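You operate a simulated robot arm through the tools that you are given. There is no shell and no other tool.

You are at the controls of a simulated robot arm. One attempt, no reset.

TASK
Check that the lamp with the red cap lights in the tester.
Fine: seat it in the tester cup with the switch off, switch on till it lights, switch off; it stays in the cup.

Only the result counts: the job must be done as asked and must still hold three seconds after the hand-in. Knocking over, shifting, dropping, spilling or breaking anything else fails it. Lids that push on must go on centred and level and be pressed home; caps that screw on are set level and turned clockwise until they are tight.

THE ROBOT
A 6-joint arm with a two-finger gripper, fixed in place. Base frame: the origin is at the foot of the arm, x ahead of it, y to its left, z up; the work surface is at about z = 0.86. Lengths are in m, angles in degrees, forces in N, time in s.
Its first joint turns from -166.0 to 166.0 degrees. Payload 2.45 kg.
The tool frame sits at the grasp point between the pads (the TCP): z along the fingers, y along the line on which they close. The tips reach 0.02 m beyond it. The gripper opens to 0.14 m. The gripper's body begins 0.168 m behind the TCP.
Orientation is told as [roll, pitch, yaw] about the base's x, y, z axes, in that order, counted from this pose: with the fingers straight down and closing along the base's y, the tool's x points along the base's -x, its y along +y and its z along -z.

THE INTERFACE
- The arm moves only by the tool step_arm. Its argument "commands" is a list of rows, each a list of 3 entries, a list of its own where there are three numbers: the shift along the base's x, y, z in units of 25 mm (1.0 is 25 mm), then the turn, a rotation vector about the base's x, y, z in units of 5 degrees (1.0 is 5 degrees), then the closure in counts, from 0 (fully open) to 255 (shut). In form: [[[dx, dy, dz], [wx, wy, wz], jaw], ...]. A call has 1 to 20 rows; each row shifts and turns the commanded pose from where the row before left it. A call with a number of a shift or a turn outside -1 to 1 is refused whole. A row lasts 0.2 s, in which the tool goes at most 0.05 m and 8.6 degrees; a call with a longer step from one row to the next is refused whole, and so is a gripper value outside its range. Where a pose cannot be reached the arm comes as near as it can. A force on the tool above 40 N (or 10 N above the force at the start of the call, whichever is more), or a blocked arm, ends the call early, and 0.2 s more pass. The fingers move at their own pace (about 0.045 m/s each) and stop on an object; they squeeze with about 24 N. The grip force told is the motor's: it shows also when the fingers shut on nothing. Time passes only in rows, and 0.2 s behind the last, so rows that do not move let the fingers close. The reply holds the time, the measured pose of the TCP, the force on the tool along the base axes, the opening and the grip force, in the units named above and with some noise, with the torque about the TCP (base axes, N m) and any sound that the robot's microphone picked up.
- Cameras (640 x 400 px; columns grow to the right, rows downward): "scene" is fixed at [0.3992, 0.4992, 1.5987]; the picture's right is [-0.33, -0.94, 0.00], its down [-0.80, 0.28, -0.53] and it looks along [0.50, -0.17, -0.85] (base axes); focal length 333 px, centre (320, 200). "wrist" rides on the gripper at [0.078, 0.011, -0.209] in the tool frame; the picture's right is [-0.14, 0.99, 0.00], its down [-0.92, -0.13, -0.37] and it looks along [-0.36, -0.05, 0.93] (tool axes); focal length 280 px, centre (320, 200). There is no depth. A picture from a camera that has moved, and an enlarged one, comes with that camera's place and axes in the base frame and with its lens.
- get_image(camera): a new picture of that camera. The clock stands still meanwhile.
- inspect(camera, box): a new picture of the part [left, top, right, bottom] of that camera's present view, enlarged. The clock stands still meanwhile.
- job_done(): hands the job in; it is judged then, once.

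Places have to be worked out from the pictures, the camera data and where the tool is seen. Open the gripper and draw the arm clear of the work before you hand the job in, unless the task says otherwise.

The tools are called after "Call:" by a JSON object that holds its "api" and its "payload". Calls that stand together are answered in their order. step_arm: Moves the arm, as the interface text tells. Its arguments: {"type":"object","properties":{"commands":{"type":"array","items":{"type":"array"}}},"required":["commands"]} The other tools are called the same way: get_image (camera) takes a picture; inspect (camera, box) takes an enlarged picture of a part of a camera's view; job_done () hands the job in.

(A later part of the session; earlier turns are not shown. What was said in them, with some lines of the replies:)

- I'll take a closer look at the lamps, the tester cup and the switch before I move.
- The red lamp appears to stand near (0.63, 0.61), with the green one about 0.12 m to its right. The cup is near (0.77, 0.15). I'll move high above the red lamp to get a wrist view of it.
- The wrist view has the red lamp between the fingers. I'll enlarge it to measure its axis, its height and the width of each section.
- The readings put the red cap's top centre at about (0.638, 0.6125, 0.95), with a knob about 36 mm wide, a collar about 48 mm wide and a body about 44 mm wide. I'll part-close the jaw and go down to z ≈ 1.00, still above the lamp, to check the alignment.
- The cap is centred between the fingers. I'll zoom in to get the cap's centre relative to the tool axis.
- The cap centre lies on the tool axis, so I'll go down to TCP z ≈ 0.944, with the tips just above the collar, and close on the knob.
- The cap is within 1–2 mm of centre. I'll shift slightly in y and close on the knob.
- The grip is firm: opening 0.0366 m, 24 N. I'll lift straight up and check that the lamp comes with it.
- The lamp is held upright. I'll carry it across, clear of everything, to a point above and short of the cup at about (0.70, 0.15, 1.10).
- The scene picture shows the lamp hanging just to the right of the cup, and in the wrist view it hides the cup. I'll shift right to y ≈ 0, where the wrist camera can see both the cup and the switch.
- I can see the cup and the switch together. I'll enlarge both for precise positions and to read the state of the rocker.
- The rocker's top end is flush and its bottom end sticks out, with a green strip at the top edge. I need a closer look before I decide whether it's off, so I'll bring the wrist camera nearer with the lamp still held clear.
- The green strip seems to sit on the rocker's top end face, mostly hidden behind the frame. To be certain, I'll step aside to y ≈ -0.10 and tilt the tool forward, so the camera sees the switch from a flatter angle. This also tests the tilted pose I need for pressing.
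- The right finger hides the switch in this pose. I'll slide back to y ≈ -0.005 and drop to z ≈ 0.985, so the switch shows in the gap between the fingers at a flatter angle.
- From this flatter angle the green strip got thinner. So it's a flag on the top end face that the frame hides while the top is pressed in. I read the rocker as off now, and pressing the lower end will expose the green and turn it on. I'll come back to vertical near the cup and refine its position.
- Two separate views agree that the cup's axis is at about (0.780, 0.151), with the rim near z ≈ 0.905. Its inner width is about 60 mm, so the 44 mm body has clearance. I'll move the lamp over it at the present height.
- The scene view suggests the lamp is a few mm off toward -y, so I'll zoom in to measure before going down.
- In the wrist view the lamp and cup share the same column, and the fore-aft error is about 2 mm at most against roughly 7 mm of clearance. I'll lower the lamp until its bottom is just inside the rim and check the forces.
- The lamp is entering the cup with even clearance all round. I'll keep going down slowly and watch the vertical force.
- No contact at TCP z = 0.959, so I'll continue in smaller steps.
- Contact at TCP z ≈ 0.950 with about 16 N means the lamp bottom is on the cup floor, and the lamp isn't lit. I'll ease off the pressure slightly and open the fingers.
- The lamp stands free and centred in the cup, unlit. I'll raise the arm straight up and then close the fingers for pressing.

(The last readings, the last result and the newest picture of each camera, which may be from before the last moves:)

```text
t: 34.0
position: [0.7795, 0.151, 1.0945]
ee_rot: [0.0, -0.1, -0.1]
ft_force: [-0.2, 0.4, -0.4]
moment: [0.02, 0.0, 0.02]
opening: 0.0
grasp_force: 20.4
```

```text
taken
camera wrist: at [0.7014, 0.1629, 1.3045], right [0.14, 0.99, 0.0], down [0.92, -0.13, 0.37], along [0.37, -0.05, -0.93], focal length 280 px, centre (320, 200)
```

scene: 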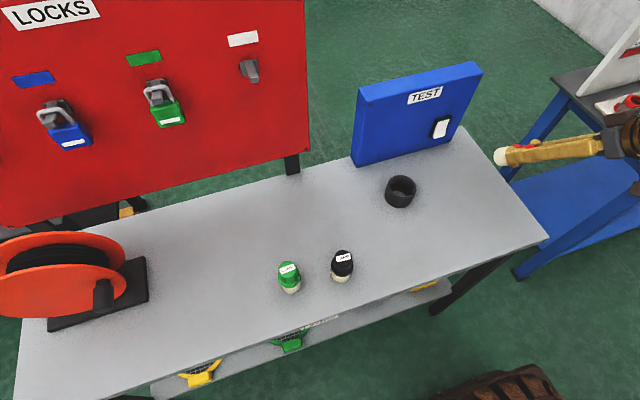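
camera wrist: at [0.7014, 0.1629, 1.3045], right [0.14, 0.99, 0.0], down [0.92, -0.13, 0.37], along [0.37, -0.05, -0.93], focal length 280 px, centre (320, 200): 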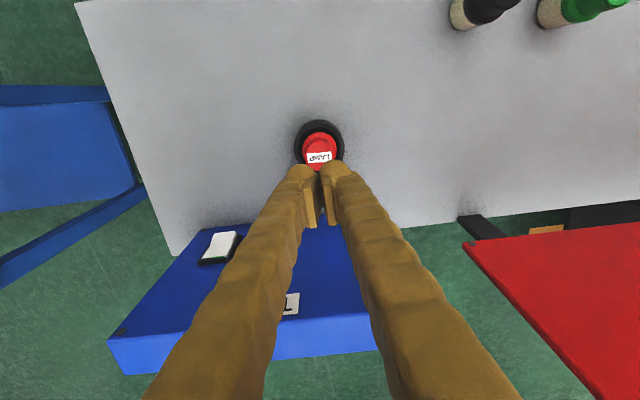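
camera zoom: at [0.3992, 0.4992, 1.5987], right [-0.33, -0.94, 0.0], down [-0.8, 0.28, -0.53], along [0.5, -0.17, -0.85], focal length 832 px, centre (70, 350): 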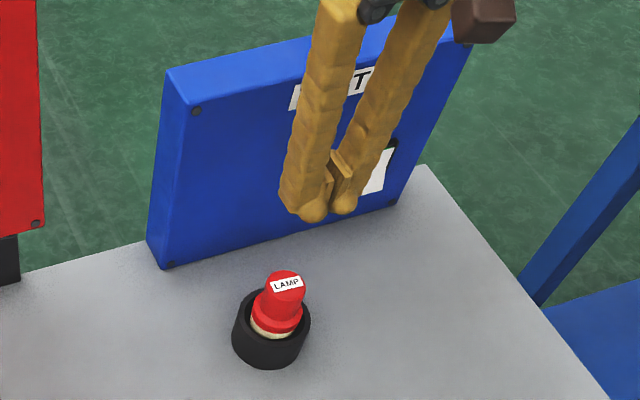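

The lamp is seated and clear. Next comes the rocker, centred near y ≈ -0.010 and spanning z ≈ 0.925–0.981, with its face at x ≈ 0.885. I'll bring the closed fingers in front of it, tilted 45° forward, staying well short in x at first.

Call:
{"api": "step_arm", "payload": {"commands": [[[-0.2, -0.8, 0], [0, 0, 0], 255], [[-0.3, -0.8, 0], [0, 0, 0], 255], [[-0.3, -0.8, 0], [0, -0.5, 0], 255], [[-0.3, -0.8, 0], [0, -1, 0], 255], [[-0.3, -0.8, -0.1], [0, -1, 0], 255], [[-0.3, -0.8, -0.2], [0, -1, 0], 255], [[-0.3, -0.8, -0.3], [0, -1, 0], 255], [[-0.2, -0.8, -0.4], [0, -1, 0], 255], [[0, 0, -0.4], [0, -1, 0], 255], [[0, 0, -0.4], [0, -1, 0], 255], [[0, 0, -0.4], [0, -1, 0], 255], [[0, 0, -0.4], [0, -0.5, 0], 255], [[0, 0, 0], [0, 0, 0], 255], [[0, 0, 0], [0, 0, 0], 255]]}}

Call:
{"api": "get_image", "payload": {"camera": "wrist"}}

Call:
{"api": "get_image", "payload": {"camera": "scene"}}

```text
t: 37.0
position: [0.7249, -0.0128, 1.0353]
ee_rot: [-0.7, -43.8, 0.0]
ft_force: [-0.7, -0.8, 0.8]
moment: [-0.01, 0.02, -0.01]
opening: 0.0
grasp_force: 24.1
out of reach, approached as far as the arm can: row 12
```

```text
taken
camera wrist: at [0.5237, 0.0013, 1.134], right [0.11, 0.99, 0.09], down [0.41, -0.12, 0.9], along [0.91, -0.06, -0.42], focal length 280 px, centre (320, 200)
```

wrist: 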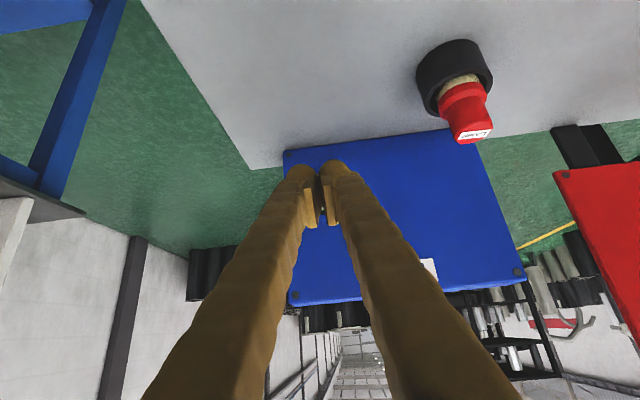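

```text
taken
```

scene: 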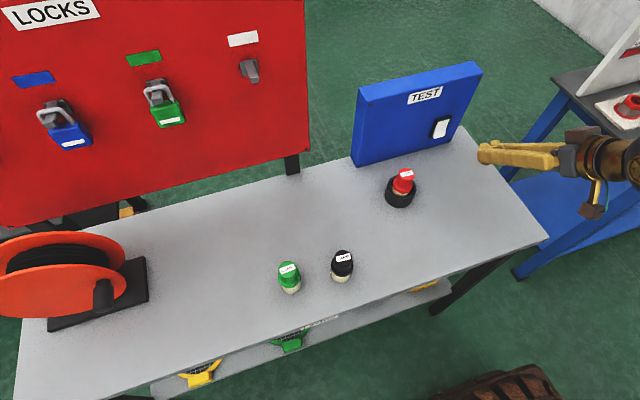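

The arm got to about -44° of pitch, and the lamp is visible in both views. I'll move forward and down to stop just short of the rocker, level with its lower half.

Call:
{"api": "step_arm", "payload": {"commands": [[[0.7, 0, -0.6], [0, 0, 0], 255], [[0.7, 0, -0.6], [0, 0, 0], 255], [[0.7, 0, -0.6], [0, 0, 0], 255], [[0.7, 0, -0.6], [0, 0, 0], 255], [[0.7, 0, -0.6], [0, 0, 0], 255], [[0.6, 0, -0.6], [0, 0, 0], 255], [[0, 0, 0], [0, 0, 0], 255], [[0, 0, 0], [0, 0, 0], 255]]}}

Call:
{"api": "get_image", "payload": {"camera": "wrist"}}

Call:
{"api": "inspect", "payload": {"camera": "scene", "box": [390, 90, 500, 180]}}

```text
t: 38.8
position: [0.828, -0.0136, 0.9461]
ee_rot: [0.0, -45.0, 0.0]
ft_force: [0.4, 0.1, 0.5]
moment: [0.0, -0.01, -0.03]
opening: 0.0001
grasp_force: 24.2
```

```text
taken
camera wrist: at [0.6254, -0.0017, 1.04], right [0.1, 0.99, 0.1], down [0.39, -0.13, 0.91], along [0.92, -0.05, -0.4], focal length 280 px, centre (320, 200)
```

wrist: 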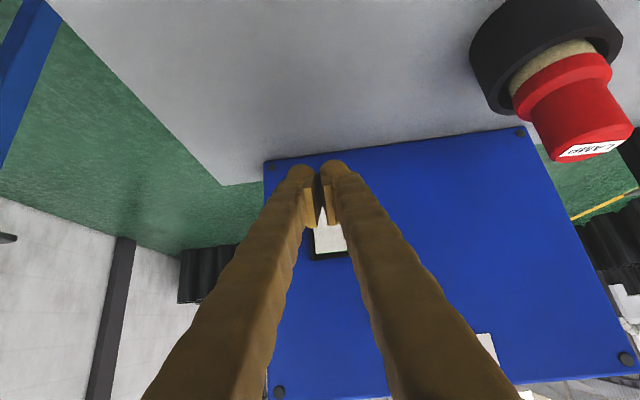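

```text
4.44 times, centred on (445, 135) of scene
camera zoom: at [0.3992, 0.4992, 1.5987], right [-0.33, -0.94, 0.0], down [-0.8, 0.28, -0.53], along [0.5, -0.17, -0.85], focal length 1479 px, centre (-236, 489)
```

zoom: 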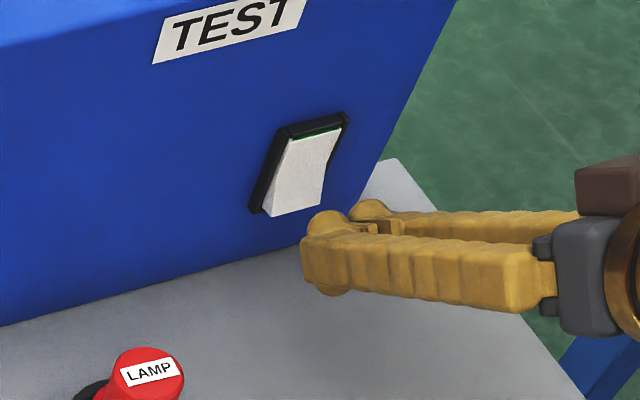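

The fingertip apex sits about 25–30 mm in front of the rocker and slightly high. I'll lower it to z ≈ 0.936, correct y by 3 mm, and come up close to the rocker's lower half.

Call:
{"api": "step_arm", "payload": {"commands": [[[0, 0.1, -0.4], [0, 0, 0], 255], [[0.3, 0, 0], [0, 0, 0], 255], [[0.3, 0, 0], [0, 0, 0], 255], [[0.3, 0, 0], [0, 0, 0], 255], [[0, 0, 0], [0, 0, 0], 255]]}}

Call:
{"api": "inspect", "payload": {"camera": "scene", "box": [390, 90, 500, 180]}}

Call:
{"api": "inspect", "payload": {"camera": "wrist", "box": [260, 130, 400, 270]}}

```text
t: 40.0
position: [0.8498, -0.0106, 0.9369]
ee_rot: [0.0, -45.1, 0.0]
ft_force: [-0.4, -1.2, 1.1]
moment: [-0.03, -0.02, 0.01]
opening: 0.0
grasp_force: 24.1
```

```text
4.44 times, centred on (445, 135) of scene
camera zoom: at [0.3992, 0.4992, 1.5987], right [-0.33, -0.94, 0.0], down [-0.8, 0.28, -0.53], along [0.5, -0.17, -0.85], focal length 1479 px, centre (-236, 489)
```

zoom: 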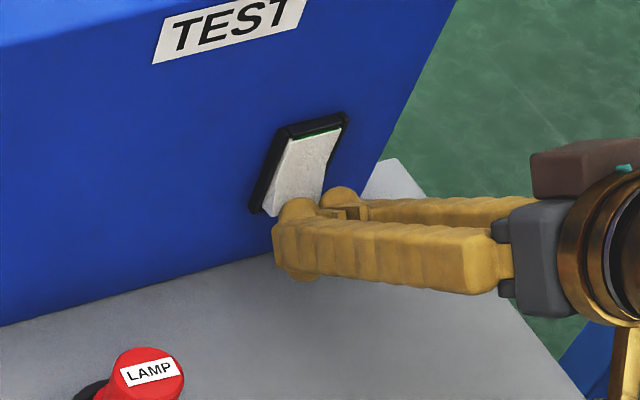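

```text
2.86 times, centred on (330, 200) of wrist
camera zoom: at [0.6471, 0.0012, 1.0297], right [0.1, 0.99, 0.1], down [0.39, -0.13, 0.91], along [0.92, -0.05, -0.4], focal length 801 px, centre (291, 200)
```

zoom: 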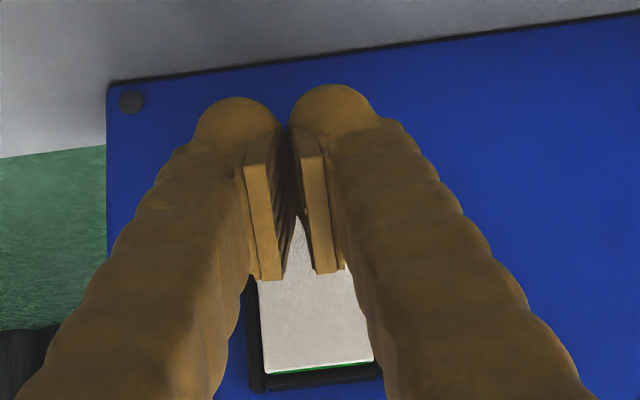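

The apex is just short of the rocker's lower half. I'll push forward in 2.5 mm steps and watch the force, the sound and the lamp.

Call:
{"api": "step_arm", "payload": {"commands": [[[0.1, 0.06, 0], [0, 0, 0], 255], [[0.1, 0, 0], [0, 0, 0], 255], [[0.1, 0, 0], [0, 0, 0], 255], [[0, 0, 0], [0, 0, 0], 255]]}}

Call:
{"api": "inspect", "payload": {"camera": "scene", "box": [370, 90, 480, 220]}}

```text
t: 41.0
position: [0.8568, -0.0095, 0.9363]
ee_rot: [0.0, -45.0, 0.0]
ft_force: [0.2, -0.9, -0.4]
moment: [-0.02, 0.01, 0.02]
opening: 0.0
grasp_force: 23.8
```

```text
3.08 times, centred on (425, 155) of scene
camera zoom: at [0.3992, 0.4992, 1.5987], right [-0.33, -0.94, 0.0], down [-0.8, 0.28, -0.53], along [0.5, -0.17, -0.85], focal length 1024 px, centre (-3, 338)
```

zoom: 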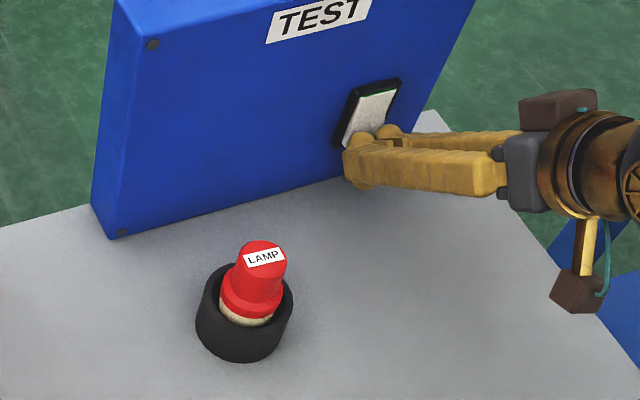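

There's no contact force yet, so I'll keep pushing in small steps.

Call:
{"api": "step_arm", "payload": {"commands": [[[0.1, 0, 0], [0, 0, 0], 255], [[0.1, 0, 0], [0, 0, 0], 255], [[0, 0, 0], [0, 0, 0], 255]]}}

Call:
{"api": "inspect", "payload": {"camera": "scene", "box": [370, 90, 480, 220]}}

```text
t: 41.8
position: [0.8624, -0.0087, 0.9364]
ee_rot: [0.0, -45.0, 0.0]
ft_force: [-0.1, -0.3, -0.1]
moment: [0.0, 0.04, 0.04]
opening: 0.0
grasp_force: 29.2
```

```text
3.08 times, centred on (425, 155) of scene
camera zoom: at [0.3992, 0.4992, 1.5987], right [-0.33, -0.94, 0.0], down [-0.8, 0.28, -0.53], along [0.5, -0.17, -0.85], focal length 1024 px, centre (-3, 338)
```

zoom: 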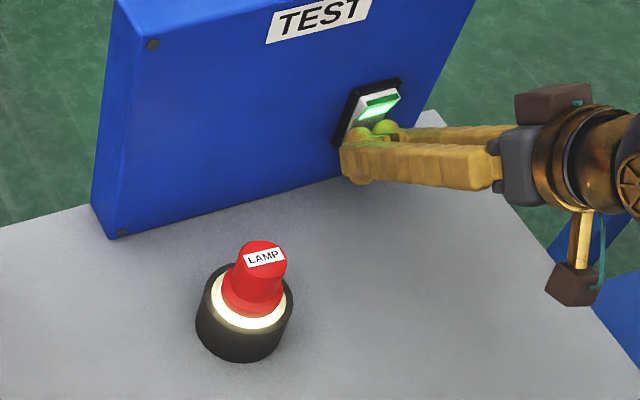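

The rocker flipped: its green flag now shows and glows, and the lamp's body is lit. I'll zoom in to confirm before switching off.

Call:
{"api": "inspect", "payload": {"camera": "scene", "box": [370, 150, 430, 220]}}

Call:
{"api": "inspect", "payload": {"camera": "scene", "box": [415, 105, 480, 160]}}

Call:
{"api": "get_image", "payload": {"camera": "wrist"}}

```text
5.71 times, centred on (400, 185) of scene
camera zoom: at [0.3992, 0.4992, 1.5987], right [-0.33, -0.94, 0.0], down [-0.8, 0.28, -0.53], along [0.5, -0.17, -0.85], focal length 1901 px, centre (-137, 286)
```

zoom: 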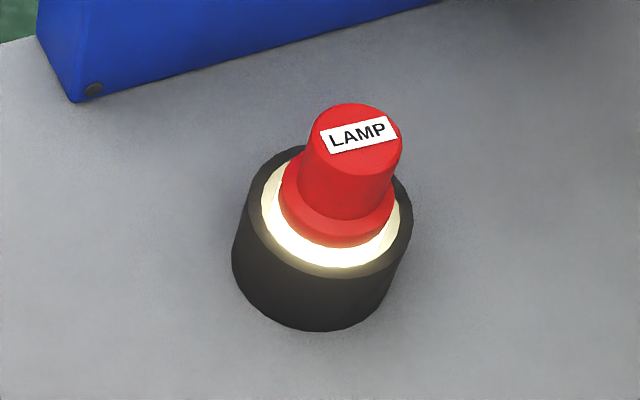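

```text
7.27 times, centred on (448, 132) of scene
camera zoom: at [0.3992, 0.4992, 1.5987], right [-0.33, -0.94, 0.0], down [-0.8, 0.28, -0.53], along [0.5, -0.17, -0.85], focal length 2420 px, centre (-607, 691)
```

zoom: 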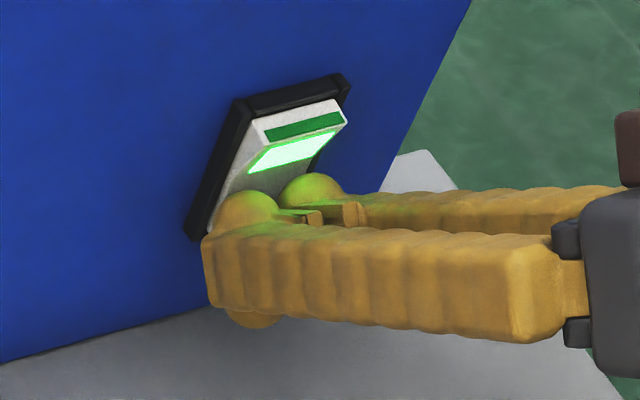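

```text
taken
camera wrist: at [0.6596, 0.003, 1.0299], right [0.1, 0.99, 0.1], down [0.39, -0.13, 0.91], along [0.92, -0.05, -0.4], focal length 280 px, centre (320, 200)
```

wrist: 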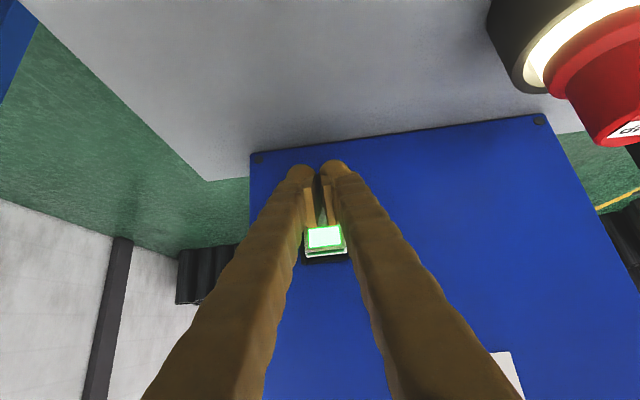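

The lamp is clearly lit with the switch on. I'll back off, raise the tip to the upper half at z ≈ 0.970, and then push to switch off.

Call:
{"api": "step_arm", "payload": {"commands": [[[-0.4, 0, 0], [0, 0, 0], 255], [[-0.8, 0, 0], [0, 0, 0], 255], [[0, 0, 0.7], [0, 0, 0], 255], [[0, 0, 0.7], [0, 0, 0], 255], [[0, 0, 0], [0, 0, 0], 255], [[0, 0, 0], [0, 0, 0], 255]]}}

Call:
{"api": "inspect", "payload": {"camera": "scene", "box": [370, 90, 480, 220]}}

Call:
{"api": "inspect", "payload": {"camera": "scene", "box": [415, 105, 480, 160]}}

```text
t: 43.2
position: [0.8322, -0.0087, 0.9719]
ee_rot: [0.0, -44.8, 0.0]
ft_force: [-0.6, -0.9, 0.0]
moment: [0.01, -0.01, 0.0]
opening: 0.0
grasp_force: 29.4
```

```text
3.08 times, centred on (425, 155) of scene
camera zoom: at [0.3992, 0.4992, 1.5987], right [-0.33, -0.94, 0.0], down [-0.8, 0.28, -0.53], along [0.5, -0.17, -0.85], focal length 1024 px, centre (-3, 338)
```

zoom: 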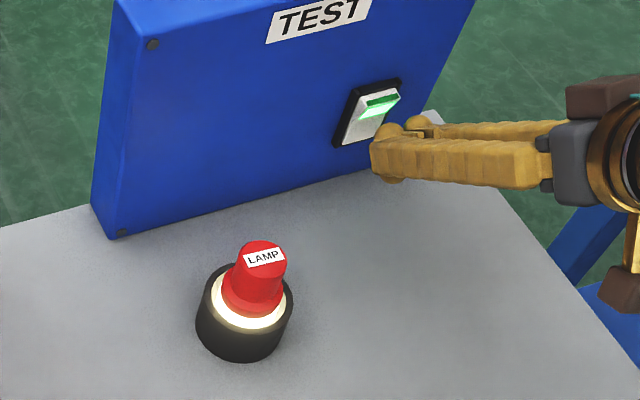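

```text
7.27 times, centred on (448, 132) of scene
camera zoom: at [0.3992, 0.4992, 1.5987], right [-0.33, -0.94, 0.0], down [-0.8, 0.28, -0.53], along [0.5, -0.17, -0.85], focal length 2420 px, centre (-607, 691)
```

zoom: 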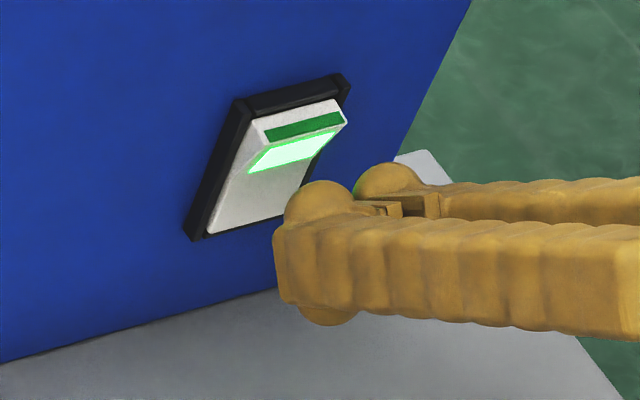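

The rocker stays latched on and the lamp is still lit. I'll approach the protruding upper half, then press it in small steps.

Call:
{"api": "step_arm", "payload": {"commands": [[[0.3, 0, -0.08], [0, 0, 0], 255], [[0.3, 0, 0], [0, 0, 0], 255], [[0.1, 0, 0], [0, 0, 0], 255], [[0.1, 0, 0], [0, 0, 0], 255], [[0, 0, 0], [0, 0, 0], 255]]}}

Call:
{"api": "inspect", "payload": {"camera": "scene", "box": [415, 105, 480, 160]}}

Call:
{"api": "inspect", "payload": {"camera": "wrist", "box": [260, 130, 400, 270]}}

```text
t: 44.4
position: [0.8529, -0.0101, 0.9689]
ee_rot: [0.0, -45.0, 0.0]
ft_force: [-0.3, 0.1, 0.0]
moment: [0.02, -0.01, 0.02]
opening: 0.0
grasp_force: 29.8
```

```text
7.27 times, centred on (448, 132) of scene
camera zoom: at [0.3992, 0.4992, 1.5987], right [-0.33, -0.94, 0.0], down [-0.8, 0.28, -0.53], along [0.5, -0.17, -0.85], focal length 2420 px, centre (-607, 691)
```

zoom: 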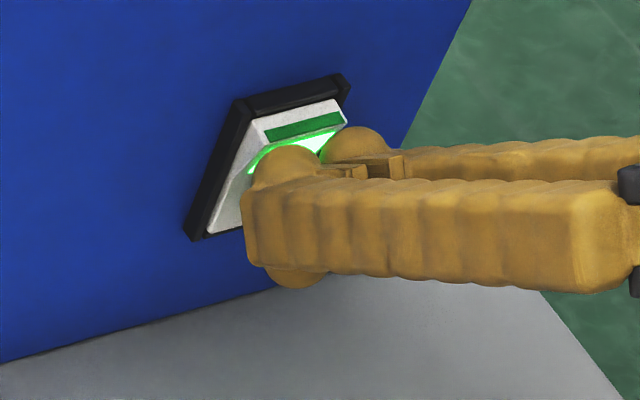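

```text
2.86 times, centred on (330, 200) of wrist
camera zoom: at [0.65, 0.0032, 1.0622], right [0.1, 0.99, 0.1], down [0.39, -0.13, 0.91], along [0.92, -0.05, -0.4], focal length 801 px, centre (291, 200)
```

zoom: 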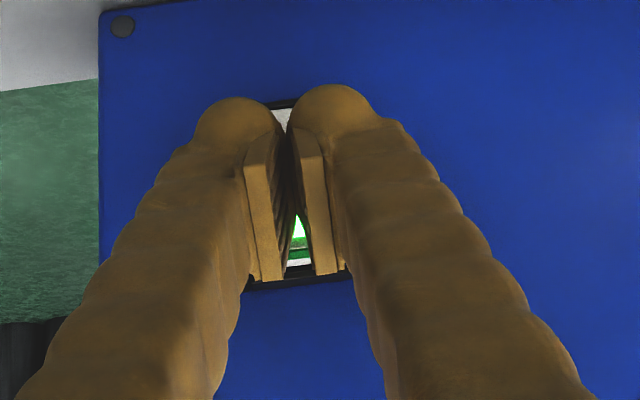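

The apex lines up with the glowing upper half, so I'll press on in small steps.

Call:
{"api": "step_arm", "payload": {"commands": [[[0.1, 0, 0], [0, 0, 0], 255], [[0.1, 0, 0], [0, 0, 0], 255], [[0.1, 0, 0], [0, 0, 0], 255], [[0, 0, 0], [0, 0, 0], 255]]}}

Call:
{"api": "inspect", "payload": {"camera": "scene", "box": [370, 90, 480, 220]}}

```text
t: 45.4
position: [0.8605, -0.01, 0.9682]
ee_rot: [0.1, -44.9, 0.0]
ft_force: [-1.4, -0.4, -0.4]
moment: [0.02, 0.0, 0.0]
opening: 0.0061
grasp_force: 29.6
```

```text
3.08 times, centred on (425, 155) of scene
camera zoom: at [0.3992, 0.4992, 1.5987], right [-0.33, -0.94, 0.0], down [-0.8, 0.28, -0.53], along [0.5, -0.17, -0.85], focal length 1024 px, centre (-3, 338)
```

zoom: 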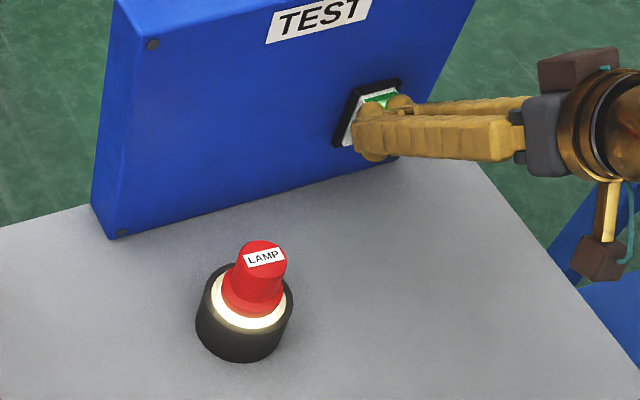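

There's light contact (-1.4 N in x), but the fingers have spread by 6 mm, so I'll look closely before pushing any further.

Call:
{"api": "inspect", "payload": {"camera": "scene", "box": [415, 105, 480, 160]}}

Call:
{"api": "inspect", "payload": {"camera": "wrist", "box": [260, 130, 400, 270]}}

```text
7.27 times, centred on (448, 132) of scene
camera zoom: at [0.3992, 0.4992, 1.5987], right [-0.33, -0.94, 0.0], down [-0.8, 0.28, -0.53], along [0.5, -0.17, -0.85], focal length 2420 px, centre (-607, 691)
```

zoom: 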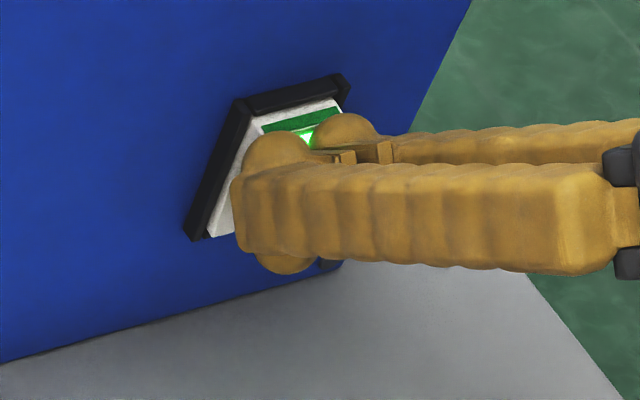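

```text
2.86 times, centred on (330, 200) of wrist
camera zoom: at [0.6572, 0.0032, 1.0621], right [0.1, 0.99, 0.1], down [0.39, -0.13, 0.91], along [0.92, -0.05, -0.4], focal length 801 px, centre (291, 200)
```

zoom: 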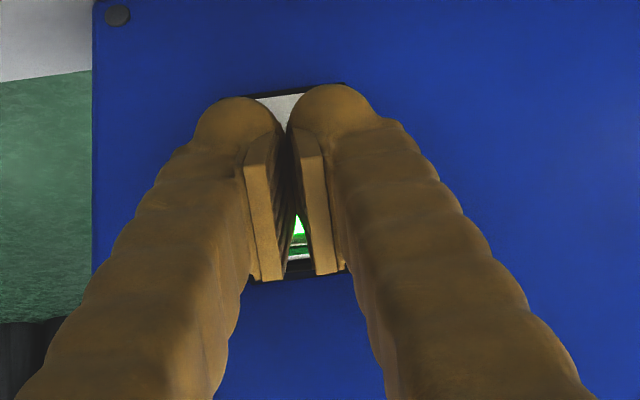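

The fingers look unchanged and the tip bears on the upper half, so I'll press a little further.

Call:
{"api": "step_arm", "payload": {"commands": [[[0.1, 0, 0], [0, 0, 0], 255], [[0, 0, 0], [0, 0, 0], 255]]}}

Call:
{"api": "inspect", "payload": {"camera": "scene", "box": [370, 90, 480, 220]}}

```text
t: 46.0
position: [0.862, -0.0086, 0.9686]
ee_rot: [0.0, -45.1, 0.0]
ft_force: [-1.1, 0.3, -0.1]
moment: [0.0, 0.01, -0.02]
opening: 0.0
grasp_force: 29.3
```

```text
3.08 times, centred on (425, 155) of scene
camera zoom: at [0.3992, 0.4992, 1.5987], right [-0.33, -0.94, 0.0], down [-0.8, 0.28, -0.53], along [0.5, -0.17, -0.85], focal length 1024 px, centre (-3, 338)
```

zoom: 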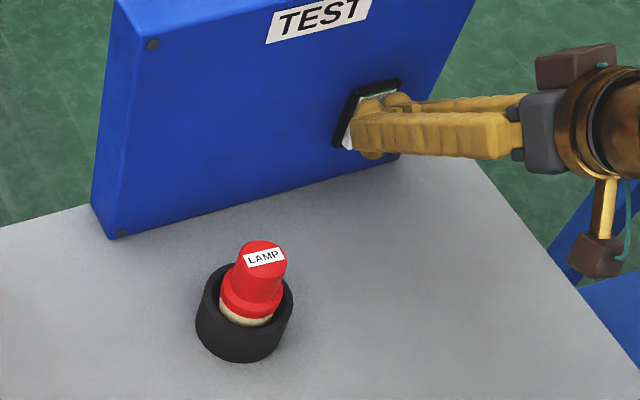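

The switch flipped and the lamp went out. I'll back straight off from the rocker and check its state.

Call:
{"api": "step_arm", "payload": {"commands": [[[-0.4, 0, 0], [0, 0, 0], 255], [[-0.8, 0, 0], [0, 0, 0], 255], [[-1, 0, 0.2], [0, 0, 0], 255], [[-0.8, 0, 0.4], [0, 0, 0], 255], [[0, 0, 0], [0, 0, 0], 255]]}}

Call:
{"api": "inspect", "payload": {"camera": "scene", "box": [370, 90, 480, 220]}}

Call:
{"api": "inspect", "payload": {"camera": "scene", "box": [415, 105, 480, 160]}}

```text
t: 47.2
position: [0.7864, -0.0082, 0.9836]
ee_rot: [0.0, -45.1, -0.1]
ft_force: [0.4, 0.5, 0.5]
moment: [-0.04, -0.04, 0.03]
opening: 0.0001
grasp_force: 30.0
```

```text
3.08 times, centred on (425, 155) of scene
camera zoom: at [0.3992, 0.4992, 1.5987], right [-0.33, -0.94, 0.0], down [-0.8, 0.28, -0.53], along [0.5, -0.17, -0.85], focal length 1024 px, centre (-3, 338)
```

zoom: 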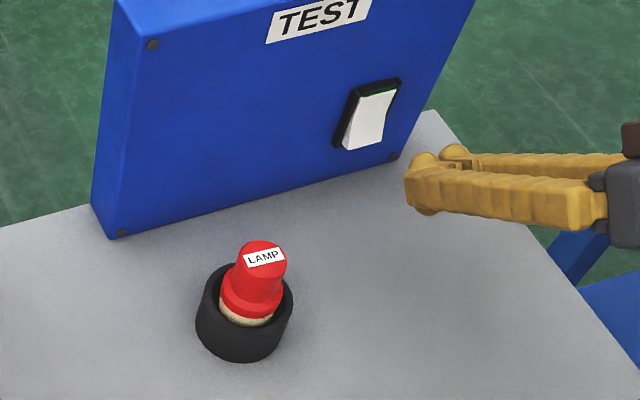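

```text
7.27 times, centred on (448, 132) of scene
camera zoom: at [0.3992, 0.4992, 1.5987], right [-0.33, -0.94, 0.0], down [-0.8, 0.28, -0.53], along [0.5, -0.17, -0.85], focal length 2420 px, centre (-607, 691)
```

zoom: 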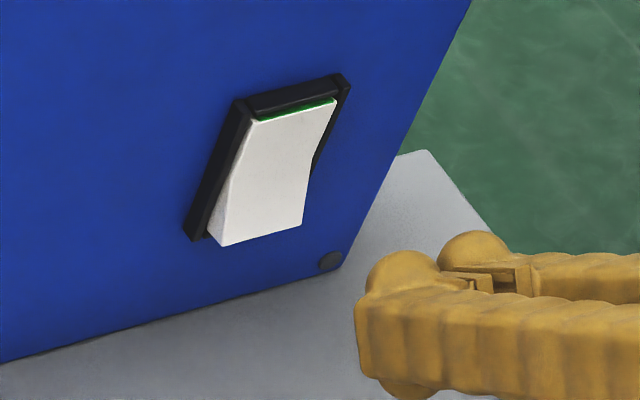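

The switch is back in its off position, the lamp is out, and it's still seated in the cup. I'll raise and withdraw the arm, bring it back to vertical and open the gripper.

Call:
{"api": "step_arm", "payload": {"commands": [[[-0.4, -0.2, 0.6], [0, 0, 0], 255], [[-0.4, -0.2, 0.8], [0, 0.6, 0], 255], [[-0.4, -0.2, 0.8], [0, 1, 0], 255], [[-0.4, 0, 0.8], [0, 1, 0], 255], [[-0.4, 0, 0.8], [0, 1, 0], 255], [[-0.4, 0, 0.8], [0, 1, 0], 200], [[-0.4, 0, 0.8], [0, 1, 0], 150], [[-0.4, 0, 0.6], [0, 1, 0], 100], [[-0.4, 0, 0], [0, 1, 0], 50], [[0, 0, 0], [0, 1, 0], 0], [[0, 0, 0], [0, 0.4, 0], 0], [[0, 0, 0], [0, 0, 0], 0], [[0, 0, 0], [0, 0, 0], 0], [[0, 0, 0], [0, 0, 0], 0]]}}

Call:
{"api": "get_image", "payload": {"camera": "scene"}}

Call:
{"api": "get_image", "payload": {"camera": "wrist"}}

Call:
{"api": "inspect", "payload": {"camera": "scene", "box": [340, 60, 500, 220]}}

```text
t: 50.2
position: [0.7058, -0.0302, 1.1149]
ee_rot: [-1.8, -2.9, -0.1]
ft_force: [0.0, -0.2, 0.1]
moment: [0.0, -0.03, -0.02]
opening: 0.1399
grasp_force: 0.0
out of reach, approached as far as the arm can: row 2, 3
```

```text
taken
```

scene: 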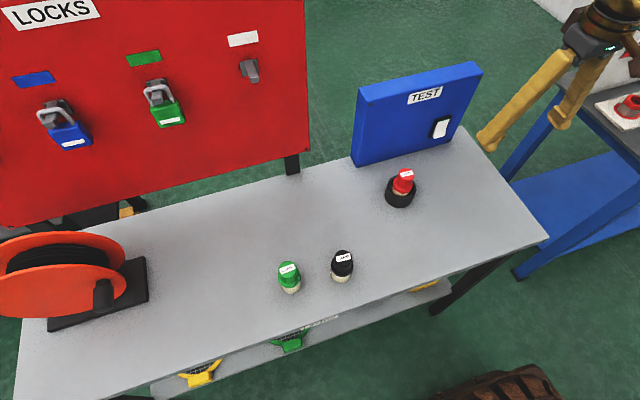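

```text
taken
camera wrist: at [0.6182, -0.01, 1.3214], right [0.14, 0.99, -0.02], down [0.9, -0.12, 0.42], along [0.41, -0.08, -0.91], focal length 280 px, centre (320, 200)
```

wrist: 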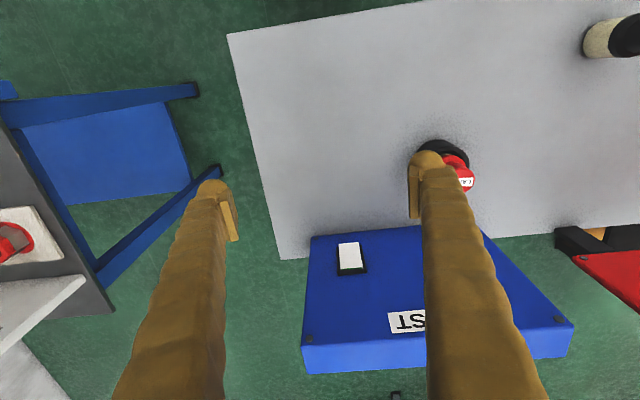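

```text
2.50 times, centred on (420, 140) of scene
camera zoom: at [0.3992, 0.4992, 1.5987], right [-0.33, -0.94, 0.0], down [-0.8, 0.28, -0.53], along [0.5, -0.17, -0.85], focal length 832 px, centre (70, 350)
```

zoom: 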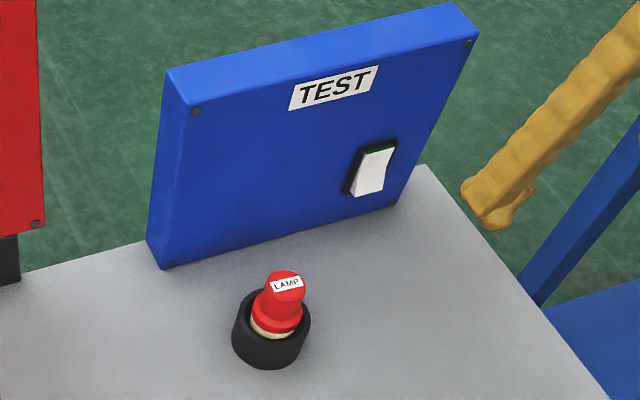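

The lamp is seated in the cup and unlit, the switch is off, and the other lamps haven't moved. The gripper is open and the arm is clear, so I'm handing the job in.

Call:
{"api": "job_done", "payload": {}}

```text
The job is handed in.
```

The red-capped lamp works: it lit in the tester when I switched on.

- **Seating:** I set the lamp on the cup floor with the switch off, and it stayed dark.
- **On:** Pressing the lower half of the rocker showed its green flag and lit the lamp.
- **Off:** Pressing the upper half put the rocker back where it started and the lamp went out.

At hand-in the lamp was still in the cup, the switch was off, and the gripper was open with the arm clear. The last pictures show nothing else moved or knocked over.
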